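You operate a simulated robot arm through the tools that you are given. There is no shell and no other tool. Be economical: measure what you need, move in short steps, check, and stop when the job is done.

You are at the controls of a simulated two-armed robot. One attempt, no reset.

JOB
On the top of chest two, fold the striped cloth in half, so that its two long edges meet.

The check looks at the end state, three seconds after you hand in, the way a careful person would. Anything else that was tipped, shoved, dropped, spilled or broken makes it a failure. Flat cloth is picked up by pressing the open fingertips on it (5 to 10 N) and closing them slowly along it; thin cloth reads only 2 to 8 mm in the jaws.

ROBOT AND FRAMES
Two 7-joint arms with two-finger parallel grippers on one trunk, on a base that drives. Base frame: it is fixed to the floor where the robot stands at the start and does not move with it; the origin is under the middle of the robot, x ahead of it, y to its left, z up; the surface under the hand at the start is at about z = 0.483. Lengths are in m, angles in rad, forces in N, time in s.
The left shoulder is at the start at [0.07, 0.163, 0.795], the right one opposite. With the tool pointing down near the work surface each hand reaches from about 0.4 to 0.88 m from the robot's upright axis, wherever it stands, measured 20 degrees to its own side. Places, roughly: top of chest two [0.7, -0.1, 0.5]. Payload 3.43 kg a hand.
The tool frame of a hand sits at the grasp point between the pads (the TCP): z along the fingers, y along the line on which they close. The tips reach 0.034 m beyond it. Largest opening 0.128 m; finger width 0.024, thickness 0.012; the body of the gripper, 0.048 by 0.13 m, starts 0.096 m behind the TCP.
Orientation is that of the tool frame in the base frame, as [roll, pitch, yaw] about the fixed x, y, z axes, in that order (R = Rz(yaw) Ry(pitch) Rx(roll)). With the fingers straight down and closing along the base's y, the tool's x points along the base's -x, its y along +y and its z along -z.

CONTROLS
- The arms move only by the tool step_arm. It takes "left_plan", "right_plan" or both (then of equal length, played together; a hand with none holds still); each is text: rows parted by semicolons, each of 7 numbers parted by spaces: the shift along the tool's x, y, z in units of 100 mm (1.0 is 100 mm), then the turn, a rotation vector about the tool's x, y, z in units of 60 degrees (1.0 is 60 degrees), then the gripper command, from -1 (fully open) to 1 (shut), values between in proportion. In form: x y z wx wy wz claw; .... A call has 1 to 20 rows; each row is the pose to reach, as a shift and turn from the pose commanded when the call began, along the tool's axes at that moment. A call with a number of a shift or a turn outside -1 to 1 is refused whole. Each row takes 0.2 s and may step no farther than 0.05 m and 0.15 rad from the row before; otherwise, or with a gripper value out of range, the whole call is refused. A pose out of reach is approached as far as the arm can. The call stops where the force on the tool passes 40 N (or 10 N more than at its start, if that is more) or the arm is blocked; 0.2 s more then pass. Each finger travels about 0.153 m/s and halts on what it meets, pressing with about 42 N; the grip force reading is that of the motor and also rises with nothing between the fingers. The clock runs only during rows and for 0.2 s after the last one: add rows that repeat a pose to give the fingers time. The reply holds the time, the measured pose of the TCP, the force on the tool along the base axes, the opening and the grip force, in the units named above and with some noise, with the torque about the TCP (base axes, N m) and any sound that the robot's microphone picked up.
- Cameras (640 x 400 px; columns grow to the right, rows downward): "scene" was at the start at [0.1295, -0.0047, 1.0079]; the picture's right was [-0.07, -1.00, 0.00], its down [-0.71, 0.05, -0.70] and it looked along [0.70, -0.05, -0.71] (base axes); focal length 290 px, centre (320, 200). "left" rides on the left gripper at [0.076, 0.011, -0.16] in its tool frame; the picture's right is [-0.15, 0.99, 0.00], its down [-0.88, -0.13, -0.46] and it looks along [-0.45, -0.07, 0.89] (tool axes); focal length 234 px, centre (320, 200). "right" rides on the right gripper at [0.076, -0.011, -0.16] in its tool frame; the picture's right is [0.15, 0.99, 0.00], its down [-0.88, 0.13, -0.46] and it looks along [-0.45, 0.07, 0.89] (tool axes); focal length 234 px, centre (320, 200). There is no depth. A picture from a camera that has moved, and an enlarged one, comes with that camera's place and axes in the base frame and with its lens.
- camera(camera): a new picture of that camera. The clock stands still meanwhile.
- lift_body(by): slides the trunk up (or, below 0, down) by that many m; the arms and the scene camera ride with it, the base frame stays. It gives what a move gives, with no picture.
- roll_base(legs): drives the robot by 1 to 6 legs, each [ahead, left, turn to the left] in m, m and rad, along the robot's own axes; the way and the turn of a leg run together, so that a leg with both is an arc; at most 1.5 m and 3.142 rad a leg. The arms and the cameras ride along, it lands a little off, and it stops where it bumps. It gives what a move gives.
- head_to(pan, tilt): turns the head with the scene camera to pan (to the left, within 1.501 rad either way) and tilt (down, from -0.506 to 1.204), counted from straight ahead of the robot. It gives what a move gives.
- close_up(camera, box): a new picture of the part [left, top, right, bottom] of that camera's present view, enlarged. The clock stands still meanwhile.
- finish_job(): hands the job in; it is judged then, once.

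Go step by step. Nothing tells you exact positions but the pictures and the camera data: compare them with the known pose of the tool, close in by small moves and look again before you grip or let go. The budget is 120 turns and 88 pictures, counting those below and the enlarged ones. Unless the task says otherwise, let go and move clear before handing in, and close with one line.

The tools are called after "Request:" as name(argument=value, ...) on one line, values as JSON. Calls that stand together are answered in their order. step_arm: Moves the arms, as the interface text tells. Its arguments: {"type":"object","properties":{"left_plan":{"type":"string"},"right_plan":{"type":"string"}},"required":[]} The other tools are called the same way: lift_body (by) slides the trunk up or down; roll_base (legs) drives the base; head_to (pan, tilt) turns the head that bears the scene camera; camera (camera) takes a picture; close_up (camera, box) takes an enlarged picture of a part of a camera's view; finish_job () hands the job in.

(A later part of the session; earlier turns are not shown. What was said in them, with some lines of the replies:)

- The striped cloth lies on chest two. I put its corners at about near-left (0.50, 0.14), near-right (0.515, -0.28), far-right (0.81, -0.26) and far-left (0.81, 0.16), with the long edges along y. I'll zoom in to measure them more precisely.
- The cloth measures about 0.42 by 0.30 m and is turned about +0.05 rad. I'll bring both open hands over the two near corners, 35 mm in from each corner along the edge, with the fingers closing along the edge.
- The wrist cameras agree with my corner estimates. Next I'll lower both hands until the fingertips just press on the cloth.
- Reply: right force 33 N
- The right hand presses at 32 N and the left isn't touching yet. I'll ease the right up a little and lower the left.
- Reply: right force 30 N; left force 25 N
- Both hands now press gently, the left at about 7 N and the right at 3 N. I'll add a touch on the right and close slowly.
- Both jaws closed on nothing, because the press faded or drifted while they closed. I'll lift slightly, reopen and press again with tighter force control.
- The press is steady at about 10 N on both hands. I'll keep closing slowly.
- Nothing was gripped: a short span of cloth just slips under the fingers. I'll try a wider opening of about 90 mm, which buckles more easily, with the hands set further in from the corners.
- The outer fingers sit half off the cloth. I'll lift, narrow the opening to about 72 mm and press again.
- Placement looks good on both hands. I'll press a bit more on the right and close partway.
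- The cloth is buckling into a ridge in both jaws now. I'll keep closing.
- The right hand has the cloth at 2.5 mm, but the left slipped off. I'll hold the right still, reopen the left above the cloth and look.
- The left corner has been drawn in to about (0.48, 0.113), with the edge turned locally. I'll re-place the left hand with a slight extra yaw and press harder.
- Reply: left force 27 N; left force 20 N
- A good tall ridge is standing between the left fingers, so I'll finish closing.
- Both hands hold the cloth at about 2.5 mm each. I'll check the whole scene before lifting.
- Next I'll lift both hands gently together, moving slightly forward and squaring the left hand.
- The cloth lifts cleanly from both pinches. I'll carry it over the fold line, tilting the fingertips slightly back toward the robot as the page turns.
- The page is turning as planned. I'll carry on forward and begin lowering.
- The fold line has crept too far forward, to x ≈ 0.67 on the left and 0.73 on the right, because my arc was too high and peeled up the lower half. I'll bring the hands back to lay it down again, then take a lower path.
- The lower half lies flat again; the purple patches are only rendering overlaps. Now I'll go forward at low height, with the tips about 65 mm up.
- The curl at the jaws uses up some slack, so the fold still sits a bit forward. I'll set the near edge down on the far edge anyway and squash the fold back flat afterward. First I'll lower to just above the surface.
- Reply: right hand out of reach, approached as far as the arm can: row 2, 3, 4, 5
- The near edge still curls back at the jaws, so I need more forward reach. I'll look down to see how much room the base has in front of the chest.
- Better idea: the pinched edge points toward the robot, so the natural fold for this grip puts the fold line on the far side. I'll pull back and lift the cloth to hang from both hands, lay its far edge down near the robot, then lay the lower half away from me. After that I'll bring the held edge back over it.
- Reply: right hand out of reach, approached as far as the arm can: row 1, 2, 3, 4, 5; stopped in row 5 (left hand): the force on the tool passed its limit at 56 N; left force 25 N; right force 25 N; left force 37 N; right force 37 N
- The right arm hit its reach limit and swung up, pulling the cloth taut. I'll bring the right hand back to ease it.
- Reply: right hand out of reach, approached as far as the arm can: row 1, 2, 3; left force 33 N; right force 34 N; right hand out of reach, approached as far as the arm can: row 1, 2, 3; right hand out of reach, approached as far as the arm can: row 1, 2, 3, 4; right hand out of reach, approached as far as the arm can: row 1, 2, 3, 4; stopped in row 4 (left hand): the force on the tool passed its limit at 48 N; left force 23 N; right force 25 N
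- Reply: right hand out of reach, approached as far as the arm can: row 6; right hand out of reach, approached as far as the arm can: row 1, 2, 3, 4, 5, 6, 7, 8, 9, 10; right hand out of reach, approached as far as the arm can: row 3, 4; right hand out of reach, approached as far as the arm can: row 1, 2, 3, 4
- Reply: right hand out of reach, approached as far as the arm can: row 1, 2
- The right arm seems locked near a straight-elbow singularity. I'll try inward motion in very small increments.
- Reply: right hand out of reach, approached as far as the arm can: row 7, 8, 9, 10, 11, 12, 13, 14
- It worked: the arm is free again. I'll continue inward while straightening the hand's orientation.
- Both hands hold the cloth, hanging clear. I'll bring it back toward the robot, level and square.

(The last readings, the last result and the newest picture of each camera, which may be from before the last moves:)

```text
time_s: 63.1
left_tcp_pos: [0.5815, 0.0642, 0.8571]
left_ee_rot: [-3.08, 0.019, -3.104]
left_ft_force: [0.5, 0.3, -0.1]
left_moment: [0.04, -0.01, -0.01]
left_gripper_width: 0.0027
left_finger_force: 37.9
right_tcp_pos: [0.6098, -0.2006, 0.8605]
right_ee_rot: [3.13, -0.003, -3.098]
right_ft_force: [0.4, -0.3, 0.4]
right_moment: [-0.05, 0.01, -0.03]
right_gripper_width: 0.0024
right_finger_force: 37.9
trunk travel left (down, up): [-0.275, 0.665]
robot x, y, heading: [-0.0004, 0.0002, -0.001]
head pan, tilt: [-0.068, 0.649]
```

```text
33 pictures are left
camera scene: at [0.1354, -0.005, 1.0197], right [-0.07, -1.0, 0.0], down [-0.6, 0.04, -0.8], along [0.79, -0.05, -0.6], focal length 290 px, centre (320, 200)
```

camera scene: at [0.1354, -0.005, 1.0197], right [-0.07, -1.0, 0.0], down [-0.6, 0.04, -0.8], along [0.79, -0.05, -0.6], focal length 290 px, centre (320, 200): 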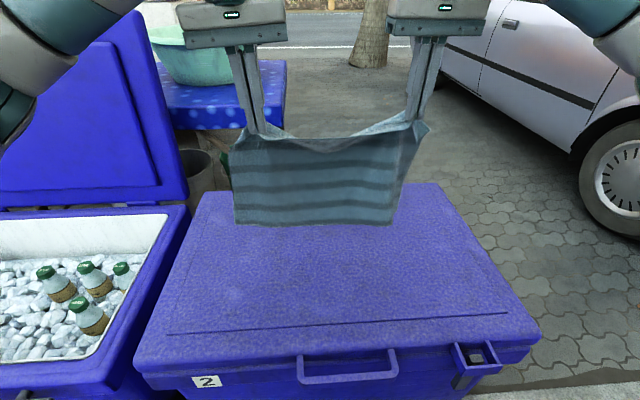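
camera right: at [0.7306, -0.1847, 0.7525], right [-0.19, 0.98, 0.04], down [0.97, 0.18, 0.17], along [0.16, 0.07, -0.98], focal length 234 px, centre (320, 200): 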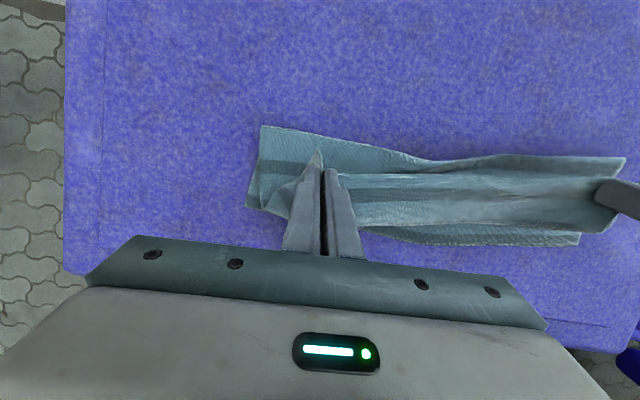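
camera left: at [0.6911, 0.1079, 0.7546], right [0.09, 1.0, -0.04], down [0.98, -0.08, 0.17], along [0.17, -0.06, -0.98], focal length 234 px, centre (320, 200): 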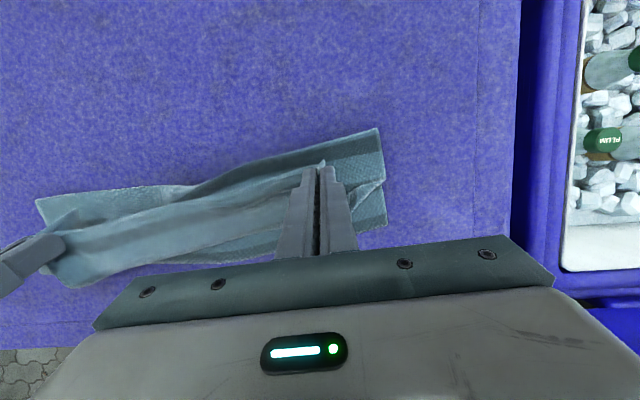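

The cloth hangs cleanly. I'll back up slightly, then lower until its bottom edge just meets the lid.

Request:
step_arm(left_plan="0.1 0.05 0.1 -0.02 0 0 1; 0.2 0.1 0.2 -0.04 0 0 1; 0.3 0.15 0.3 -0.06 0 0 1; 0.3 0.15 0.35 -0.06 0 0 1; 0.3 0.15 0.35 -0.06 0 0 1; 0.3 0.15 0.35 -0.06 0 0 1", right_plan="0.15 0.03 0.1 0 0 0 1; 0.3 0.06 0.2 0 0 0 1; 0.45 0.1 0.3 0 0 0 1; 0.45 0.1 0.38 0 0 0 1; 0.45 0.1 0.38 0 0 0 1; 0.45 0.1 0.38 0 0 0 1")

Request:
camera(camera="scene")

```text
time_s: 64.5
left_tcp_pos: [0.5532, 0.0767, 0.8206]
left_ee_rot: [3.141, 0.017, -3.103]
left_ft_force: [0.6, 0.8, 0.4]
left_moment: [-0.01, -0.02, 0.02]
left_gripper_width: 0.0028
left_finger_force: 37.0
right_tcp_pos: [0.5632, -0.192, 0.8217]
right_ee_rot: [3.13, -0.003, -3.098]
right_ft_force: [0.9, -0.2, 0.4]
right_moment: [-0.07, -0.02, -0.03]
right_gripper_width: 0.0025
right_finger_force: 37.3
trunk travel left (down, up): [-0.275, 0.665]
robot x, y, heading: [0.0015, -0.0007, 0.001]
head pan, tilt: [-0.068, 0.649]
```

```text
32 pictures are left
camera scene: at [0.1356, -0.0053, 1.0196], right [-0.07, -1.0, 0.0], down [-0.6, 0.04, -0.8], along [0.79, -0.05, -0.6], focal length 290 px, centre (320, 200)
```

scene: 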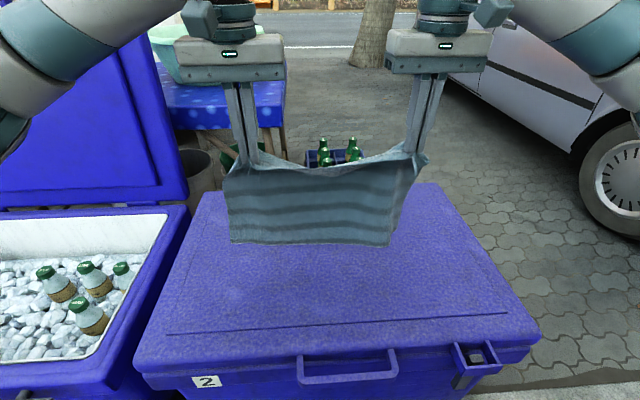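

Request:
camera(camera="left")

Request:
close_up(camera="scene", box=[200, 130, 440, 280])

```text
31 pictures are left
camera left: at [0.4744, 0.0858, 0.9781], right [0.11, 0.99, 0.0], down [0.88, -0.1, 0.47], along [0.47, -0.05, -0.88], focal length 234 px, centre (320, 200)
```

left: 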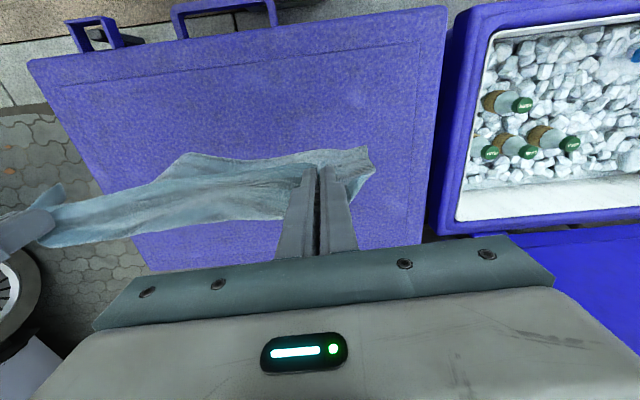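

```text
2.67 times, centred on (320, 205) of scene
camera zoom: at [0.1356, -0.0053, 1.0196], right [-0.07, -1.0, 0.0], down [-0.6, 0.04, -0.8], along [0.79, -0.05, -0.6], focal length 773 px, centre (320, 187)
```

zoom: 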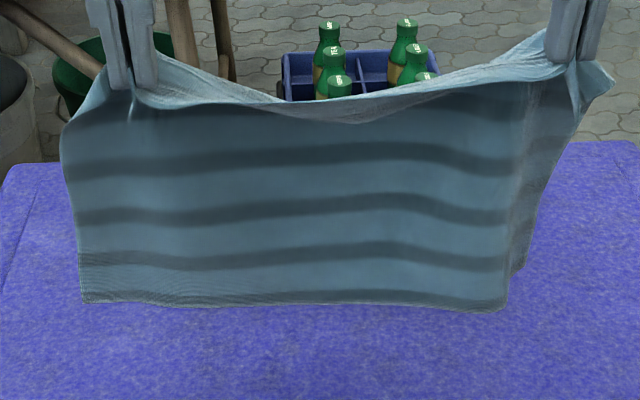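

Request:
close_up(camera="left", box=[150, 120, 410, 282])

Request:
close_up(camera="right", box=[230, 120, 490, 282])

```text
2.46 times, centred on (280, 201) of left
camera zoom: at [0.4744, 0.0858, 0.9781], right [0.11, 0.99, 0.0], down [0.88, -0.1, 0.47], along [0.47, -0.05, -0.88], focal length 576 px, centre (418, 198)
```

zoom: 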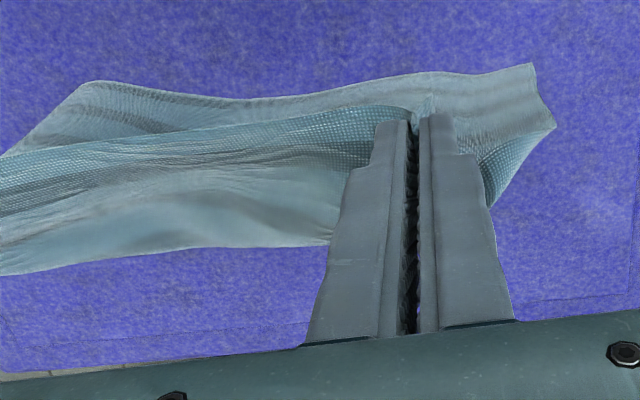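

```text
2.46 times, centred on (360, 201) of right
camera zoom: at [0.4892, -0.2092, 0.981], right [-0.19, 0.98, 0.01], down [0.88, 0.16, 0.45], along [0.44, 0.1, -0.89], focal length 576 px, centre (222, 198)
```

zoom: 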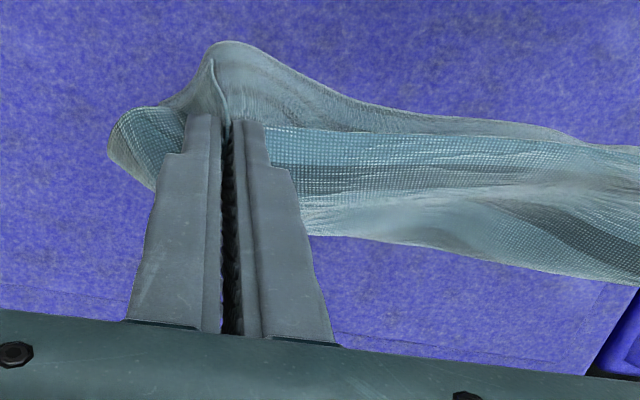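

This view shows the near edge on the robot side of the jaws, the cloth arching forward, and the body hanging with its far edge as the bottom. That suits this plan, so I'll lower until the bottom edge touches.

Request:
step_arm(left_plan="0 0 0.2 0 0 0 1; 0 0 0.4 0 0 0 1; 0 0 0.6 0 0 0 1; 0 0.02 0.75 0 0 0 1; -0.05 0.04 0.85 0 0 0 1; -0.05 0.04 0.85 0 0 0 1", right_plan="0 0 0.2 0 0 0 1; 0 0 0.4 0 0 0 1; 0 0 0.6 0 0 0 1; -0.02 0.01 0.75 0 0 0 1; -0.08 0.02 0.85 0 0 0 1; -0.08 0.02 0.85 0 0 0 1")

Request:
close_up(camera="scene", box=[180, 130, 440, 292])

```text
time_s: 65.9
left_tcp_pos: [0.5592, 0.0819, 0.7334]
left_ee_rot: [3.141, 0.018, -3.103]
left_ft_force: [0.2, 0.1, -0.3]
left_moment: [-0.04, 0.02, 0.02]
left_gripper_width: 0.0025
left_finger_force: 37.8
right_tcp_pos: [0.5733, -0.1892, 0.7379]
right_ee_rot: [3.128, -0.004, -3.098]
right_ft_force: [0.1, 0.5, -0.2]
right_moment: [-0.08, 0.06, 0.01]
right_gripper_width: 0.0023
right_finger_force: 37.0
trunk travel left (down, up): [-0.275, 0.665]
robot x, y, heading: [0.0008, -0.0016, 0.0]
head pan, tilt: [-0.068, 0.649]
```

```text
2.46 times, centred on (310, 211) of scene
camera zoom: at [0.1355, -0.0053, 1.0196], right [-0.07, -1.0, 0.0], down [-0.6, 0.04, -0.8], along [0.79, -0.05, -0.6], focal length 714 px, centre (345, 173)
```

zoom: 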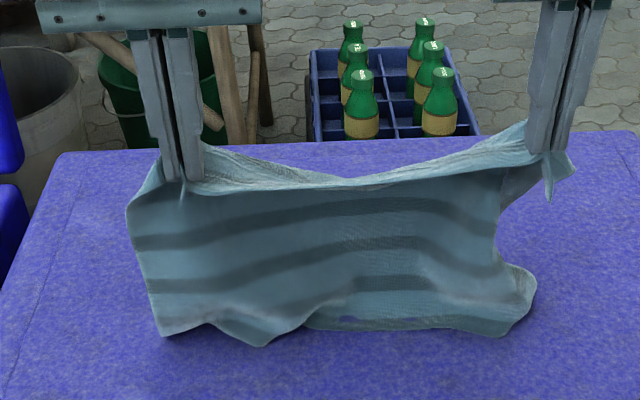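

The bottom edge is crumpling because I lowered it straight down. I'll lift a bit, then lower while moving forward so the edge trails toward the robot.

Request:
step_arm(left_plan="0.1 0 -0.2 0 0 0 1; 0.25 0 -0.4 0 0 0 1; 0.4 0 -0.5 0 0 0 1; 0.4 0 -0.5 0 0 0 1; 0.4 0 -0.5 0 0 0 1; 0.4 0 -0.5 0 0 0 1; 0.2 0 -0.4 0 0 0 1; -0.05 0 -0.25 0 0 0 1; -0.3 0 -0.1 0 0 0 1", right_plan="0.1 0 -0.2 0 0 0 1; 0.25 0 -0.4 0 0 0 1; 0.4 0 -0.5 0 0 0 1; 0.4 0 -0.5 0 0 0 1; 0.4 0 -0.5 0 0 0 1; 0.4 0 -0.5 0 0 0 1; 0.2 0 -0.4 0 0 0 1; -0.05 0 -0.25 0 0 0 1; -0.3 0 -0.1 0 0 0 1")

Request:
close_up(camera="scene", box=[180, 130, 440, 292])

```text
time_s: 67.9
left_tcp_pos: [0.5895, 0.0811, 0.7455]
left_ee_rot: [-3.141, 0.019, -3.103]
left_ft_force: [-0.3, 1.0, -0.2]
left_moment: [0.03, 0.02, 0.0]
left_gripper_width: 0.0026
left_finger_force: 37.4
right_tcp_pos: [0.6034, -0.1887, 0.7453]
right_ee_rot: [3.129, -0.005, -3.1]
right_ft_force: [0.7, 1.4, -0.5]
right_moment: [0.0, 0.02, -0.01]
right_gripper_width: 0.0026
right_finger_force: 37.0
trunk travel left (down, up): [-0.275, 0.665]
robot x, y, heading: [-0.0008, -0.0002, 0.005]
head pan, tilt: [-0.068, 0.649]
```

```text
2.46 times, centred on (310, 211) of scene
camera zoom: at [0.1363, -0.0053, 1.0195], right [-0.07, -1.0, 0.0], down [-0.6, 0.04, -0.8], along [0.79, -0.05, -0.61], focal length 714 px, centre (345, 173)
```

zoom: 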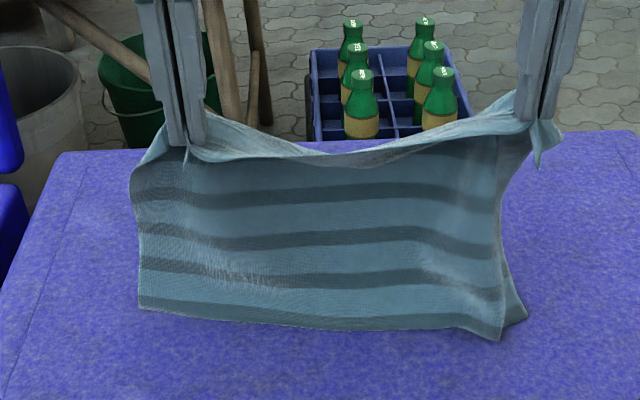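

Now the far edge trails correctly toward the robot. I'll continue the diagonal to lay the lower half away from me.

Request:
step_arm(left_plan="-0.15 0 0.1 0 0 0 1; -0.3 0.02 0.22 0 0 0 1; -0.45 0.03 0.36 0 0 0 1; -0.58 0.04 0.5 0 0 0 1; -0.7 0.05 0.64 0 0 0 1", right_plan="-0.15 0 0.1 0 0 0 1; -0.3 -0.03 0.22 0 0 0 1; -0.45 -0.06 0.36 0 0 0 1; -0.58 -0.08 0.5 0 0 0 1; -0.7 -0.1 0.64 0 0 0 1")

Request:
close_up(camera="scene", box=[180, 130, 440, 292])

```text
time_s: 69.1
left_tcp_pos: [0.6615, 0.0883, 0.6842]
left_ee_rot: [-3.14, 0.016, -3.106]
left_ft_force: [0.5, -7.0, -0.2]
left_moment: [-0.19, -0.03, 0.0]
left_gripper_width: 0.0026
left_finger_force: 37.3
right_tcp_pos: [0.6728, -0.1933, 0.6805]
right_ee_rot: [3.13, -0.005, -3.098]
right_ft_force: [0.1, 6.8, -0.1]
right_moment: [0.22, 0.05, 0.09]
right_gripper_width: 0.0023
right_finger_force: 37.0
trunk travel left (down, up): [-0.275, 0.665]
robot x, y, heading: [0.0011, 0.0014, -0.003]
head pan, tilt: [-0.068, 0.649]
```

```text
2.46 times, centred on (310, 211) of scene
camera zoom: at [0.136, -0.0053, 1.0196], right [-0.07, -1.0, 0.0], down [-0.6, 0.04, -0.8], along [0.79, -0.05, -0.61], focal length 714 px, centre (345, 173)
```

zoom: 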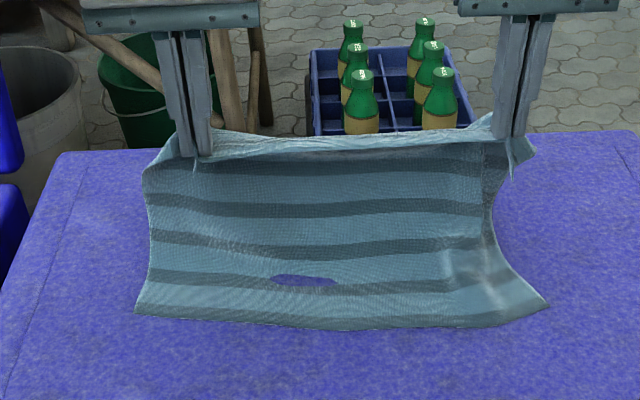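

The lower half is laying down neatly with a straight edge toward me. I'll continue down to the fold line.

Request:
step_arm(left_plan="-0.12 -0.02 0.2 0 0 0 1; -0.24 -0.03 0.4 0 0 0 1; -0.36 -0.03 0.58 0 0 0 1; -0.46 -0.03 0.75 0 0 0 1; -0.5 -0.03 0.85 0 0 0 1", right_plan="-0.12 0.02 0.2 0 0 0 1; -0.24 0.03 0.4 0 0 0 1; -0.36 0.03 0.58 0 0 0 1; -0.46 0.03 0.75 0 0 0 1; -0.5 0.03 0.85 0 0 0 1")

Request:
close_up(camera="scene", box=[180, 130, 440, 292])

Request:
camera(camera="left")

```text
time_s: 70.3
left_tcp_pos: [0.7128, 0.0901, 0.599]
left_ee_rot: [-3.141, 0.018, -3.103]
left_ft_force: [-0.2, -2.1, 0.2]
left_moment: [-0.06, 0.0, 0.0]
left_gripper_width: 0.0023
left_finger_force: 36.6
right_tcp_pos: [0.7214, -0.1885, 0.5971]
right_ee_rot: [3.129, -0.003, -3.099]
right_ft_force: [-0.6, 2.5, -0.2]
right_moment: [0.03, 0.01, -0.01]
right_gripper_width: 0.0028
right_finger_force: 37.2
trunk travel left (down, up): [-0.275, 0.665]
robot x, y, heading: [-0.0006, -0.0006, 0.001]
head pan, tilt: [-0.068, 0.649]
```

```text
2.46 times, centred on (310, 211) of scene
camera zoom: at [0.1358, -0.0053, 1.0196], right [-0.07, -1.0, 0.0], down [-0.6, 0.04, -0.8], along [0.79, -0.05, -0.6], focal length 714 px, centre (345, 173)
```

zoom: 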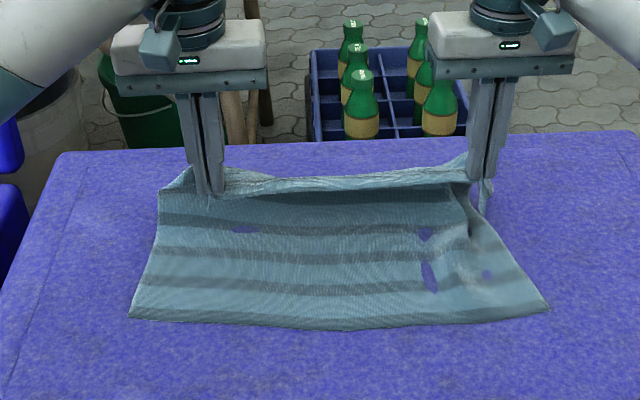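

```text
23 pictures are left
camera left: at [0.6338, 0.099, 0.7579], right [0.11, 0.99, 0.0], down [0.88, -0.1, 0.47], along [0.47, -0.05, -0.88], focal length 234 px, centre (320, 200)
```

left: 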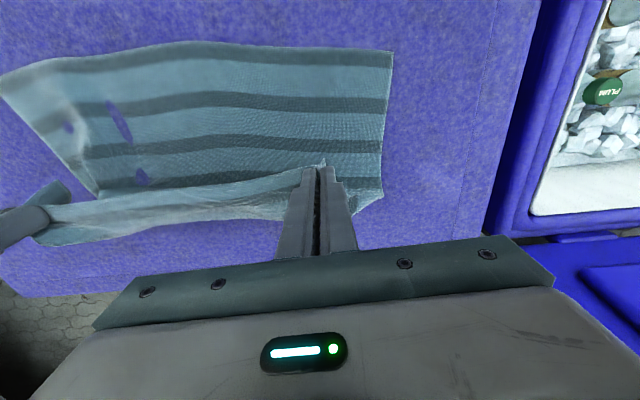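

The lower half is down, with its edge running from about (0.60, -0.235) to (0.62, 0.17). I'll bring the held edge back over it, low and slack.

Request:
step_arm(left_plan="0.12 0.02 0.02 0 0 0.01 1; 0.25 0.04 0.05 0 0 0.02 1; 0.38 0.06 0.12 0 0 0.03 1; 0.5 0.08 0.2 0 0 0.04 1", right_plan="0.15 0.03 0.02 0 0 0.01 1; 0.3 0.06 0.05 0 0 0.02 1; 0.45 0.09 0.12 0 0 0.03 1; 0.6 0.12 0.2 0 0 0.04 1")

Request:
close_up(camera="scene", box=[180, 130, 440, 292])

```text
time_s: 71.3
left_tcp_pos: [0.6606, 0.0954, 0.5788]
left_ee_rot: [3.14, 0.017, 3.138]
left_ft_force: [-0.6, -0.5, -0.8]
left_moment: [-0.04, 0.01, 0.04]
left_gripper_width: 0.0026
left_finger_force: 37.7
right_tcp_pos: [0.6601, -0.1786, 0.5791]
right_ee_rot: [3.129, -0.003, -3.142]
right_ft_force: [-0.6, -0.1, -0.6]
right_moment: [-0.03, 0.0, 0.0]
right_gripper_width: 0.0026
right_finger_force: 37.1
trunk travel left (down, up): [-0.275, 0.665]
robot x, y, heading: [0.0003, 0.0006, -0.002]
head pan, tilt: [-0.068, 0.649]
```

```text
2.46 times, centred on (310, 211) of scene
camera zoom: at [0.1356, -0.0053, 1.0197], right [-0.07, -1.0, 0.0], down [-0.6, 0.04, -0.8], along [0.79, -0.05, -0.6], focal length 714 px, centre (345, 173)
```

zoom: 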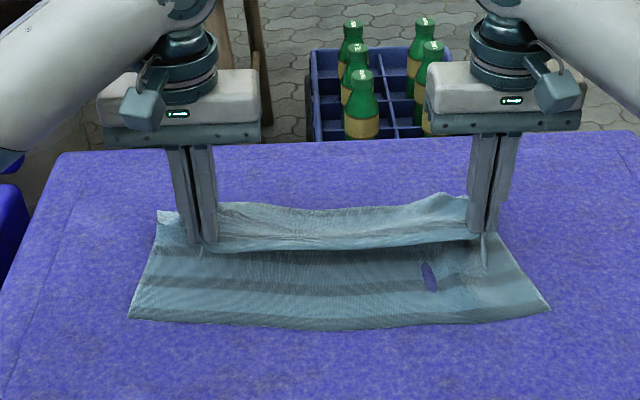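

Request:
step_arm(left_plan="0.1 0 0.12 0 0 0.01 1; 0.2 0.01 0.25 0 0 0.02 1; 0.29 0.02 0.37 0 0 0.03 1; 0.34 0.03 0.48 0 0 0.04 1", right_plan="0.14 0.02 0.12 0 0 0.01 1; 0.28 0.04 0.25 0 0 0.02 1; 0.4 0.06 0.37 0 0 0.03 1; 0.48 0.08 0.48 0 0 0.04 1")

Request:
close_up(camera="scene", box=[180, 130, 440, 292])

Request:
camera(camera="left")

Request:
camera(camera="right")

```text
time_s: 72.3
left_tcp_pos: [0.6297, 0.0991, 0.53]
left_ee_rot: [3.14, 0.017, 3.097]
left_ft_force: [-0.4, 0.9, 0.6]
left_moment: [0.01, -0.02, 0.04]
left_gripper_width: 0.0023
left_finger_force: 37.0
right_tcp_pos: [0.6128, -0.1702, 0.532]
right_ee_rot: [3.13, -0.004, 3.102]
right_ft_force: [0.1, 0.2, -0.2]
right_moment: [0.0, 0.01, 0.01]
right_gripper_width: 0.0023
right_finger_force: 37.3
trunk travel left (down, up): [-0.275, 0.665]
robot x, y, heading: [-0.0022, -0.0016, 0.002]
head pan, tilt: [-0.068, 0.649]
```

```text
2.46 times, centred on (310, 211) of scene
camera zoom: at [0.1357, -0.0053, 1.0196], right [-0.07, -1.0, 0.0], down [-0.6, 0.04, -0.8], along [0.79, -0.05, -0.6], focal length 714 px, centre (345, 173)
```

zoom: 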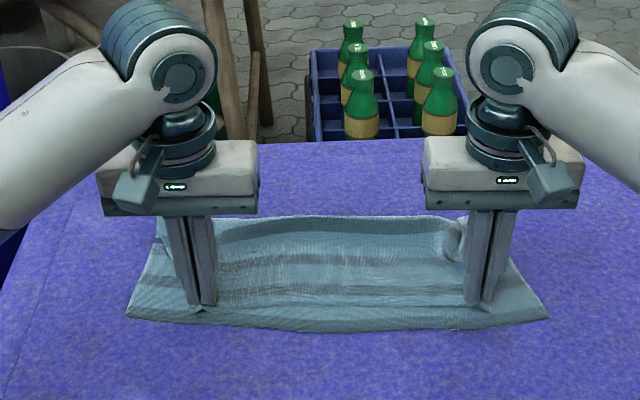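

```text
20 pictures are left
camera left: at [0.5518, 0.1151, 0.6876], right [0.19, 0.98, 0.0], down [0.87, -0.17, 0.47], along [0.46, -0.09, -0.88], focal length 234 px, centre (320, 200)
```

left: 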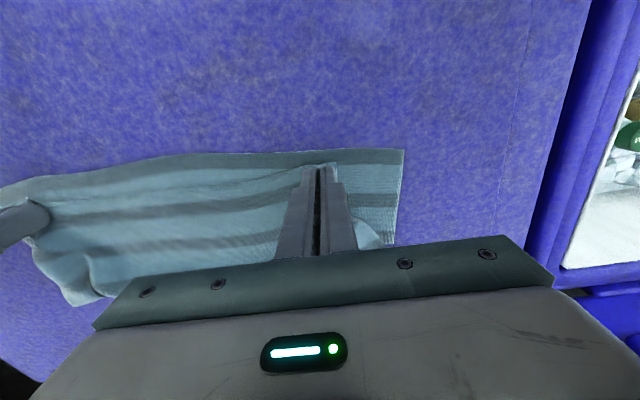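

```text
19 pictures are left
camera right: at [0.5371, -0.1804, 0.6902], right [-0.11, 0.99, 0.01], down [0.89, 0.09, 0.45], along [0.45, 0.06, -0.89], focal length 234 px, centre (320, 200)
```

right: 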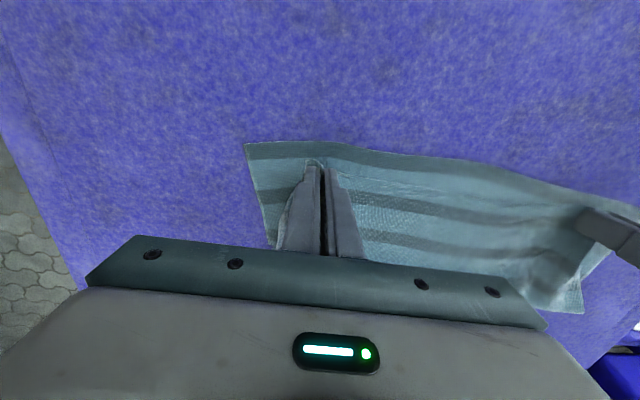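

Very close now: the held edge is about 6 mm (left) to 11 mm (right) short of the lower edge. I'll shift back by that much and lower to light contact.

Request:
step_arm(left_plan="0.05 0 0 0 0 0 1; 0.09 0 0.03 0 0 0 1; 0.09 0 0.06 0 0 0 1; 0.09 0 0.09 0 0 0 1; 0.09 0 0.09 0 0 0 1", right_plan="0.07 0 0 0 0 0 1; 0.13 0 0.03 0 0 0 1; 0.13 0 0.07 0 0 0 1; 0.13 0 0.105 0 0 0 1; 0.13 0 0.105 0 0 0 1")

```text
time_s: 73.5
left_tcp_pos: [0.6196, 0.1003, 0.5195]
left_ee_rot: [3.139, 0.02, 3.095]
left_ft_force: [1.0, 0.0, 1.3]
left_moment: [0.03, -0.01, 0.03]
left_gripper_width: 0.0023
left_finger_force: 37.3
right_tcp_pos: [0.6002, -0.1697, 0.5202]
right_ee_rot: [3.13, -0.004, 3.102]
right_ft_force: [0.6, 1.0, 6.4]
right_moment: [0.01, -0.09, 0.02]
right_gripper_width: 0.0026
right_finger_force: 37.1
trunk travel left (down, up): [-0.275, 0.665]
robot x, y, heading: [-0.0007, -0.0017, -0.003]
head pan, tilt: [-0.068, 0.649]
```

The right hand presses lightly at 6 N. I'll press the left a touch and open both slowly, moving each hand outward so the inner fingers stay put and the outer fingers draw the tucks out flat.

Request:
step_arm(left_plan="0 0 0.007 0 0 0 1; 0 0.012 0.01 0 0 0 0.92; 0 0.036 0.01 0 0 0 0.85; 0 0.06 0.01 0 0 0 0.77; 0 0.084 0.01 0 0 0 0.7; 0 0.108 0.01 0 0 0 0.62; 0 0.132 0.01 0 0 0 0.55; 0 0.156 0.01 0 0 0 0.47; 0 0.18 0.01 0 0 0 0.4; 0 0.204 0.01 0 0 0 0.32", right_plan="0 0 0 0 0 0 1; 0 -0.012 0 0 0 0 0.92; 0 -0.036 0 0 0 0 0.85; 0 -0.06 0 0 0 0 0.77; 0 -0.084 0 0 0 0 0.7; 0 -0.108 0 0 0 0 0.62; 0 -0.132 0 0 0 0 0.55; 0 -0.156 0 0 0 0 0.47; 0 -0.18 0 0 0 0 0.4; 0 -0.204 0 0 0 0 0.32")

Request:
close_up(camera="left", box=[160, 100, 440, 275])

Request:
close_up(camera="right", box=[200, 100, 480, 275])

```text
time_s: 75.7
left_tcp_pos: [0.6203, 0.1183, 0.5195]
left_ee_rot: [3.141, 0.022, 3.097]
left_ft_force: [1.4, -4.9, 11.7]
left_moment: [-0.29, 0.01, 0.03]
left_gripper_width: 0.044
left_finger_force: 0.3
right_tcp_pos: [0.5983, -0.1903, 0.5215]
right_ee_rot: [3.129, -0.004, 3.101]
right_ft_force: [-0.2, 2.1, 4.7]
right_moment: [-0.03, -0.03, 0.01]
right_gripper_width: 0.042
right_finger_force: 0.2
trunk travel left (down, up): [-0.275, 0.665]
robot x, y, heading: [-0.005, -0.0027, 0.0]
head pan, tilt: [-0.068, 0.649]
```

```text
2.29 times, centred on (300, 188) of left
camera zoom: at [0.5424, 0.1349, 0.6783], right [0.19, 0.98, 0.0], down [0.86, -0.17, 0.47], along [0.47, -0.09, -0.88], focal length 535 px, centre (366, 229)
```

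zoom: 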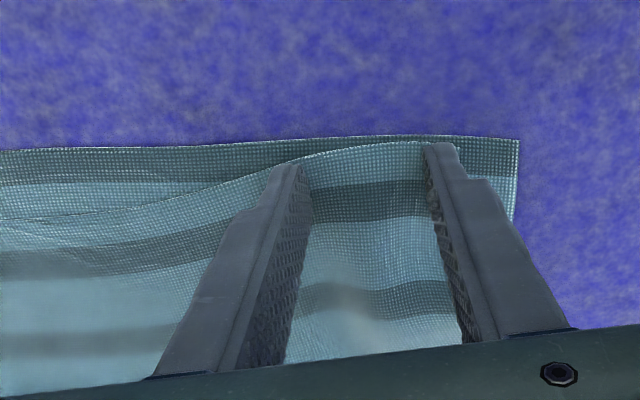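

```text
2.29 times, centred on (340, 188) of right
camera zoom: at [0.5226, -0.2001, 0.68], right [-0.11, 0.99, 0.01], down [0.89, 0.09, 0.45], along [0.45, 0.06, -0.89], focal length 535 px, centre (274, 229)
```

zoom: 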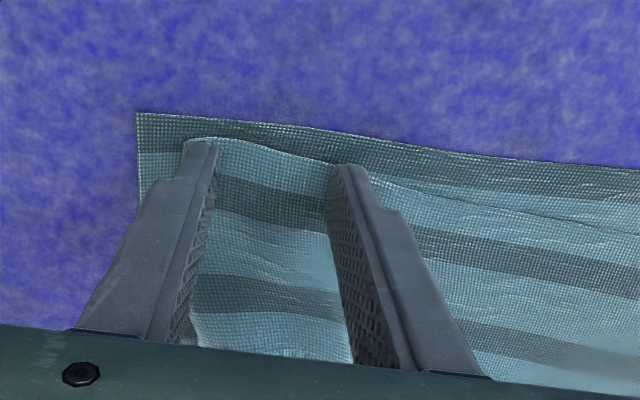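

The tucks are spreading out nicely. I'll continue a little further outward.

Request:
step_arm(left_plan="0 0.024 -0.002 0 0 0 0.25; 0 0.048 -0.002 0 0 0 0.17; 0 0.072 -0.002 0 0 0 0.1; 0 0.096 -0.002 0 0 0 0.02; 0 0.12 -0.002 0 0 0 -0.05", right_plan="0 -0.024 0.004 0 0 0 0.25; 0 -0.048 0.004 0 0 0 0.17; 0 -0.072 0.004 0 0 0 0.1; 0 -0.096 0.004 0 0 0 0.02; 0 -0.12 0.004 0 0 0 -0.05")

Request:
step_arm(left_plan="0 0 -0.15 0 0 0 -0.05; 0 0 -0.5 0 0 0 -0.05; 0 0 -0.95 0 0 0 -0.05", right_plan="0 0 -0.15 0 0 0 -0.05; 0 0 -0.5 0 0 0 -0.05; 0 0 -0.95 0 0 0 -0.05")

Request:
camera(camera="left")

Request:
camera(camera="right")

Request:
close_up(camera="scene", box=[180, 130, 440, 292])

```text
time_s: 76.9
left_tcp_pos: [0.6216, 0.1313, 0.5205]
left_ee_rot: [3.14, 0.019, 3.097]
left_ft_force: [-1.6, -4.3, 5.5]
left_moment: [-0.4, 0.06, -0.06]
left_gripper_width: 0.0698
left_finger_force: 2.5
right_tcp_pos: [0.599, -0.2009, 0.5213]
right_ee_rot: [3.129, -0.004, 3.1]
right_ft_force: [-0.1, 3.6, 7.5]
right_moment: [-0.03, -0.04, 0.03]
right_gripper_width: 0.0646
right_finger_force: 0.1
trunk travel left (down, up): [-0.275, 0.665]
robot x, y, heading: [0.0038, 0.0008, 0.001]
head pan, tilt: [-0.068, 0.649]
```

```text
time_s: 77.7
left_tcp_pos: [0.6179, 0.1305, 0.6125]
left_ee_rot: [3.139, 0.019, 3.097]
left_ft_force: [-0.5, -0.6, 0.3]
left_moment: [-0.02, 0.03, 0.04]
left_gripper_width: 0.0671
left_finger_force: 0.0
right_tcp_pos: [0.5998, -0.2021, 0.6145]
right_ee_rot: [3.13, -0.004, 3.102]
right_ft_force: [-0.3, -0.8, -0.4]
right_moment: [0.02, -0.03, -0.01]
right_gripper_width: 0.067
right_finger_force: 0.0
trunk travel left (down, up): [-0.275, 0.665]
robot x, y, heading: [0.001, 0.0022, -0.003]
head pan, tilt: [-0.068, 0.649]
```

```text
16 pictures are left
camera left: at [0.5408, 0.1467, 0.7717], right [0.19, 0.98, 0.01], down [0.86, -0.17, 0.47], along [0.46, -0.09, -0.88], focal length 234 px, centre (320, 200)
```

left: 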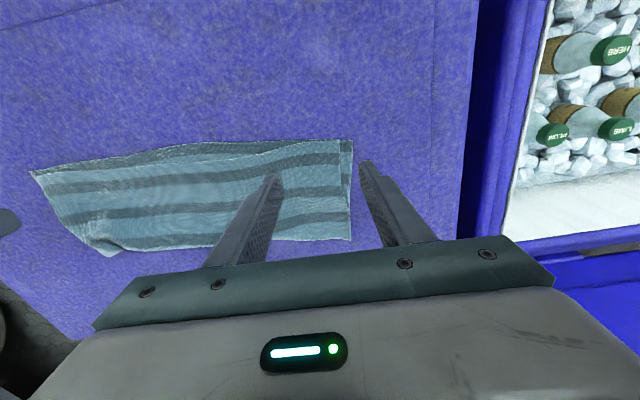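

```text
15 pictures are left
camera right: at [0.5238, -0.212, 0.7738], right [-0.11, 0.99, 0.01], down [0.89, 0.09, 0.45], along [0.45, 0.06, -0.89], focal length 234 px, centre (320, 200)
```

right: 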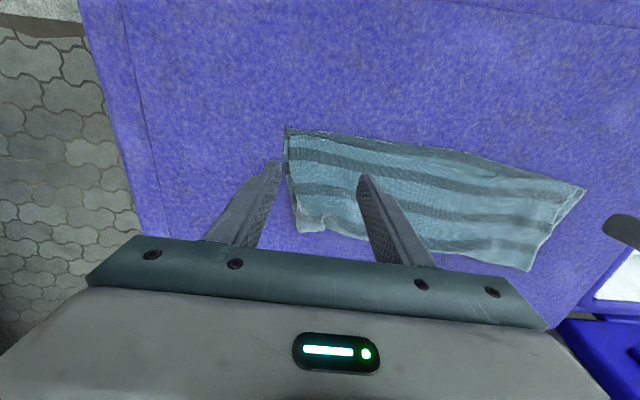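

```text
2.46 times, centred on (310, 211) of scene
camera zoom: at [0.1348, -0.0053, 1.0196], right [-0.07, -1.0, 0.0], down [-0.6, 0.04, -0.8], along [0.79, -0.05, -0.6], focal length 714 px, centre (345, 173)
```

zoom: 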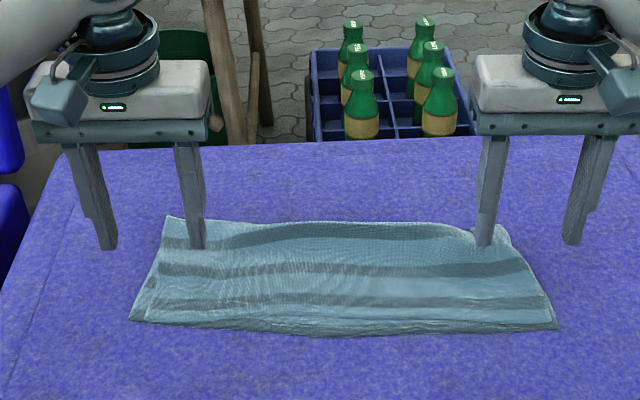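

That's an excellent result: the cloth is folded with the long edges nearly coincident. I'll move the hands clear and inspect.

Request:
step_arm(left_plan="0 0.3 -0.3 0 0 0 -0.05; 0 0.6 -0.6 0 0 0 -0.05; 0 0.9 -0.9 0 0 0 -0.05", right_plan="0 -0.3 -0.3 0 0 0 -0.05; 0 -0.6 -0.6 0 0 0 -0.05; 0 -0.9 -0.9 0 0 0 -0.05")

Request:
close_up(camera="scene", box=[220, 200, 420, 280])

Request:
close_up(camera="left", box=[0, 100, 320, 300])

```text
time_s: 78.5
left_tcp_pos: [0.622, 0.2208, 0.7054]
left_ee_rot: [3.14, 0.02, 3.096]
left_ft_force: [0.2, -0.2, 0.0]
left_moment: [-0.02, -0.03, 0.01]
left_gripper_width: 0.0673
left_finger_force: 0.0
right_tcp_pos: [0.597, -0.295, 0.7046]
right_ee_rot: [3.129, -0.005, 3.102]
right_ft_force: [0.2, 0.4, -1.5]
right_moment: [-0.01, -0.02, -0.01]
right_gripper_width: 0.0669
right_finger_force: 0.1
trunk travel left (down, up): [-0.275, 0.665]
robot x, y, heading: [-0.0005, 0.0004, 0.004]
head pan, tilt: [-0.068, 0.649]
```

```text
3.20 times, centred on (320, 240) of scene
camera zoom: at [0.1348, -0.0053, 1.0197], right [-0.07, -1.0, 0.0], down [-0.6, 0.04, -0.8], along [0.79, -0.05, -0.6], focal length 928 px, centre (320, 72)
```

zoom: 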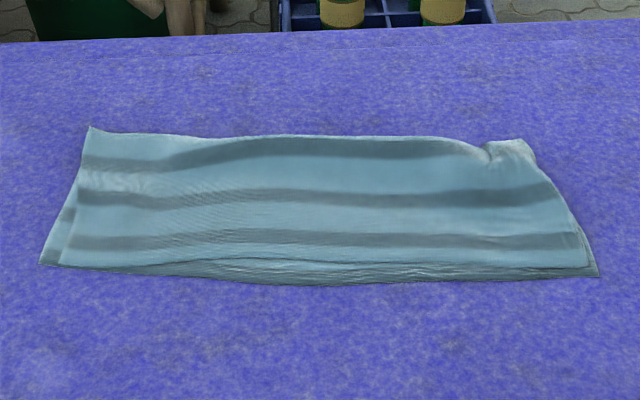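

```text
2.00 times, centred on (160, 200) of left
camera zoom: at [0.5444, 0.2362, 0.8638], right [0.19, 0.98, 0.0], down [0.86, -0.17, 0.47], along [0.46, -0.09, -0.88], focal length 468 px, centre (640, 200)
```

zoom: 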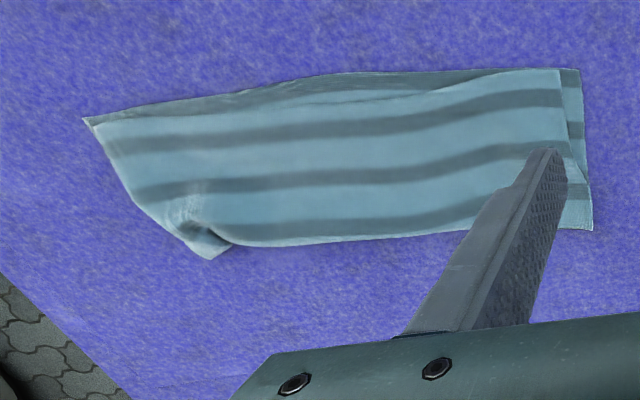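

The fold is good. The middle of the top edge sits about 15–20 mm back from the lower edge, so I'll bring one closed left fingertip over the middle and draw the top layer gently toward me.

Request:
step_arm(left_plan="-0.01 -0.3 0.2 0 0 0 0.5; -0.02 -0.6 0.4 0 0 0 1; -0.04 -0.8 0.6 0 0 0 1; -0.045 -1 0.8 0 0 0 1")

Request:
step_arm(left_plan="-0.05 -0.3 0.2 0 0 0 1; -0.1 -0.6 0.4 0 0 0 1; -0.12 -0.8 0.6 0 0 0 1; -0.125 -1 0.8 0 0 0 1; -0.125 -1 0.95 0 0 0 1")

Request:
camera(camera="left")

```text
time_s: 79.5
left_tcp_pos: [0.6247, 0.1205, 0.6244]
left_ee_rot: [3.138, 0.02, 3.097]
left_ft_force: [-0.5, 0.4, 0.4]
left_moment: [-0.02, 0.01, 0.02]
left_gripper_width: 0.0001
left_finger_force: 32.3
right_tcp_pos: [0.5981, -0.2931, 0.7022]
right_ee_rot: [3.129, -0.004, 3.102]
right_ft_force: [-0.5, 0.3, 0.1]
right_moment: [0.03, 0.02, 0.01]
right_gripper_width: 0.0673
right_finger_force: 0.0
trunk travel left (down, up): [-0.275, 0.665]
robot x, y, heading: [-0.0001, -0.0008, 0.004]
head pan, tilt: [-0.068, 0.649]
```

```text
time_s: 80.7
left_tcp_pos: [0.6342, 0.0209, 0.5284]
left_ee_rot: [3.14, 0.019, 3.097]
left_ft_force: [-0.7, -0.4, -0.7]
left_moment: [-0.01, -0.01, 0.03]
left_gripper_width: 0.0002
left_finger_force: 33.4
right_tcp_pos: [0.5974, -0.2944, 0.7033]
right_ee_rot: [3.13, -0.005, 3.102]
right_ft_force: [0.3, 0.9, 0.5]
right_moment: [-0.02, 0.0, 0.02]
right_gripper_width: 0.0672
right_finger_force: 0.1
trunk travel left (down, up): [-0.275, 0.665]
robot x, y, heading: [-0.0012, 0.0011, 0.0]
head pan, tilt: [-0.068, 0.649]
```

```text
11 pictures are left
camera left: at [0.5558, 0.037, 0.6864], right [0.19, 0.98, 0.01], down [0.87, -0.17, 0.47], along [0.46, -0.09, -0.88], focal length 234 px, centre (320, 200)
```

left: 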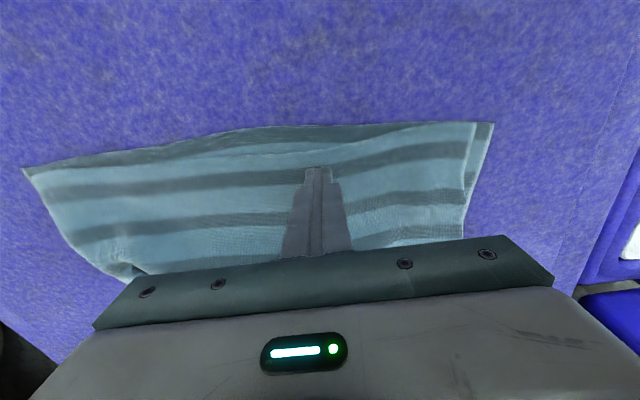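

The gap here is only about 11 mm. I'll give one light press and draw it back about 10 mm.

Request:
step_arm(left_plan="0 0 0.05 0 0 0 1; 0 0 0.075 0 0 0 1; 0 0 0.08 0 0 0 1; 0.02 0 0.08 0 0 0 1; 0.04 0 0.08 0 0 0 1; 0.06 0 0.08 0 0 0 1; 0.08 0 0.08 0 0 0 1; 0.1 0 0.08 0 0 0 1; 0.1 0 0.08 0 0 0 1")

Request:
camera(camera="left")

```text
time_s: 82.7
left_tcp_pos: [0.6237, 0.0206, 0.5205]
left_ee_rot: [3.139, 0.02, 3.094]
left_ft_force: [1.1, 1.1, 2.4]
left_moment: [-0.02, 0.0, -0.01]
left_gripper_width: 0.0
left_finger_force: 33.2
right_tcp_pos: [0.5974, -0.294, 0.7043]
right_ee_rot: [3.128, -0.004, 3.102]
right_ft_force: [-0.5, 0.1, 0.2]
right_moment: [-0.03, 0.0, 0.01]
right_gripper_width: 0.0672
right_finger_force: 0.1
trunk travel left (down, up): [-0.275, 0.665]
robot x, y, heading: [-0.0005, 0.0008, 0.002]
head pan, tilt: [-0.068, 0.649]
```

```text
10 pictures are left
camera left: at [0.546, 0.0363, 0.679], right [0.19, 0.98, 0.0], down [0.86, -0.17, 0.47], along [0.46, -0.09, -0.88], focal length 234 px, centre (320, 200)
```

left: 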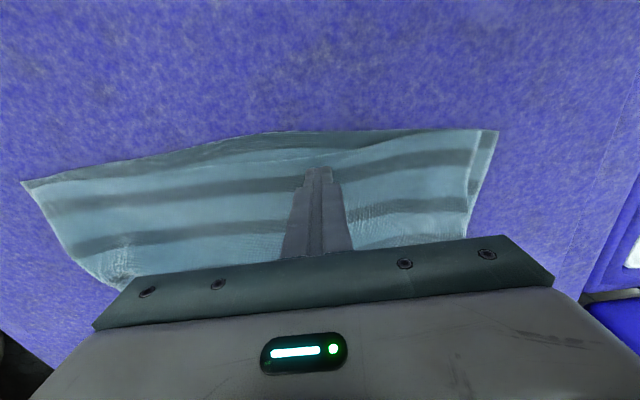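

That changed little, but the edges already meet to within about a centimetre. I'll lift clear and take a final look.

Request:
step_arm(left_plan="0 0 -0.2 0 0 0 1; 0 0.1 -0.5 0 0 0 1; 0 0.4 -0.8 0 0 0 1; 0 0.7 -1 0 0 0 1; 0 1 -1 0 0 0 1")

Request:
step_arm(left_plan="0 0.3 -0.2 0 0 0 1; 0 0.6 -0.4 0 0 0 1; 0 0.9 -0.6 0 0 0 1")

Request:
close_up(camera="scene", box=[220, 190, 420, 290])

Request:
camera(camera="scene")

```text
time_s: 83.9
left_tcp_pos: [0.6266, 0.1214, 0.6213]
left_ee_rot: [3.14, 0.018, 3.096]
left_ft_force: [-0.2, -0.4, 0.0]
left_moment: [-0.02, 0.02, 0.04]
left_gripper_width: 0.0
left_finger_force: 33.4
right_tcp_pos: [0.5968, -0.2932, 0.7039]
right_ee_rot: [3.129, -0.005, 3.103]
right_ft_force: [0.4, 0.2, -0.1]
right_moment: [-0.01, 0.03, -0.01]
right_gripper_width: 0.0673
right_finger_force: 0.1
trunk travel left (down, up): [-0.275, 0.665]
robot x, y, heading: [0.0009, 0.0041, 0.001]
head pan, tilt: [-0.068, 0.649]
```

```text
time_s: 84.7
left_tcp_pos: [0.6288, 0.2119, 0.6808]
left_ee_rot: [3.139, 0.018, 3.097]
left_ft_force: [-0.4, -0.8, -0.4]
left_moment: [0.02, -0.03, -0.03]
left_gripper_width: 0.0002
left_finger_force: 32.9
right_tcp_pos: [0.5963, -0.2943, 0.7048]
right_ee_rot: [3.13, -0.005, 3.101]
right_ft_force: [-0.7, 0.5, -0.4]
right_moment: [-0.01, -0.01, -0.03]
right_gripper_width: 0.067
right_finger_force: 0.0
trunk travel left (down, up): [-0.275, 0.665]
robot x, y, heading: [-0.0012, -0.0007, -0.002]
head pan, tilt: [-0.068, 0.649]
```

```text
3.20 times, centred on (320, 240) of scene
camera zoom: at [0.1353, -0.0052, 1.0196], right [-0.07, -1.0, 0.0], down [-0.6, 0.04, -0.8], along [0.79, -0.05, -0.6], focal length 928 px, centre (320, 72)
```

zoom: 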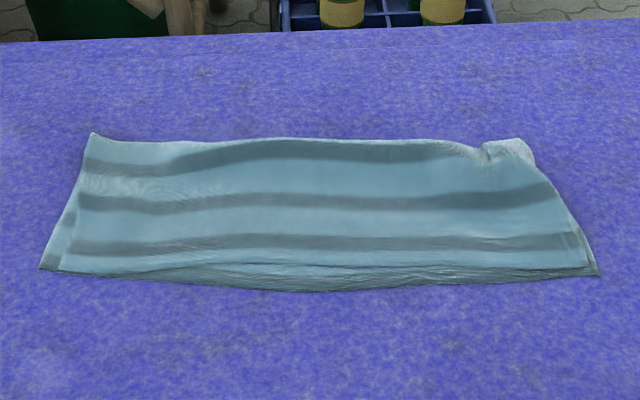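

```text
8 pictures are left
camera scene: at [0.1353, -0.0052, 1.0196], right [-0.07, -1.0, 0.0], down [-0.6, 0.04, -0.8], along [0.79, -0.05, -0.6], focal length 290 px, centre (320, 200)
```

scene: 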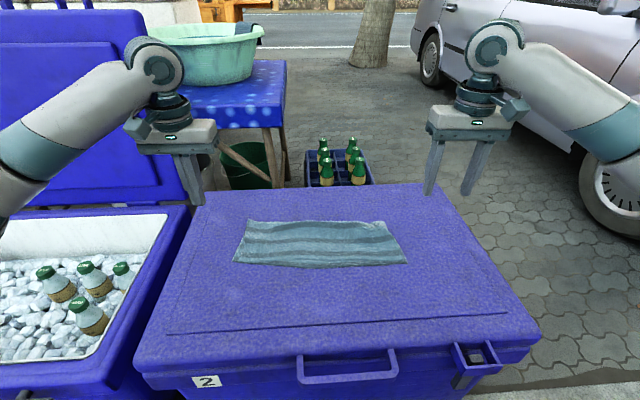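

The striped cloth lies flat on chest two, folded in half with its long edges together. Both hands are clear and nothing else was touched, so I'm handing in.

Request:
finish_job()

```text
The job is handed in.
```

The striped cloth on chest two is folded in half with its long edges together: they line up at the ends, the top edge sits about 1–2 cm back in the middle, and there is a small pucker at the right end of the fold.
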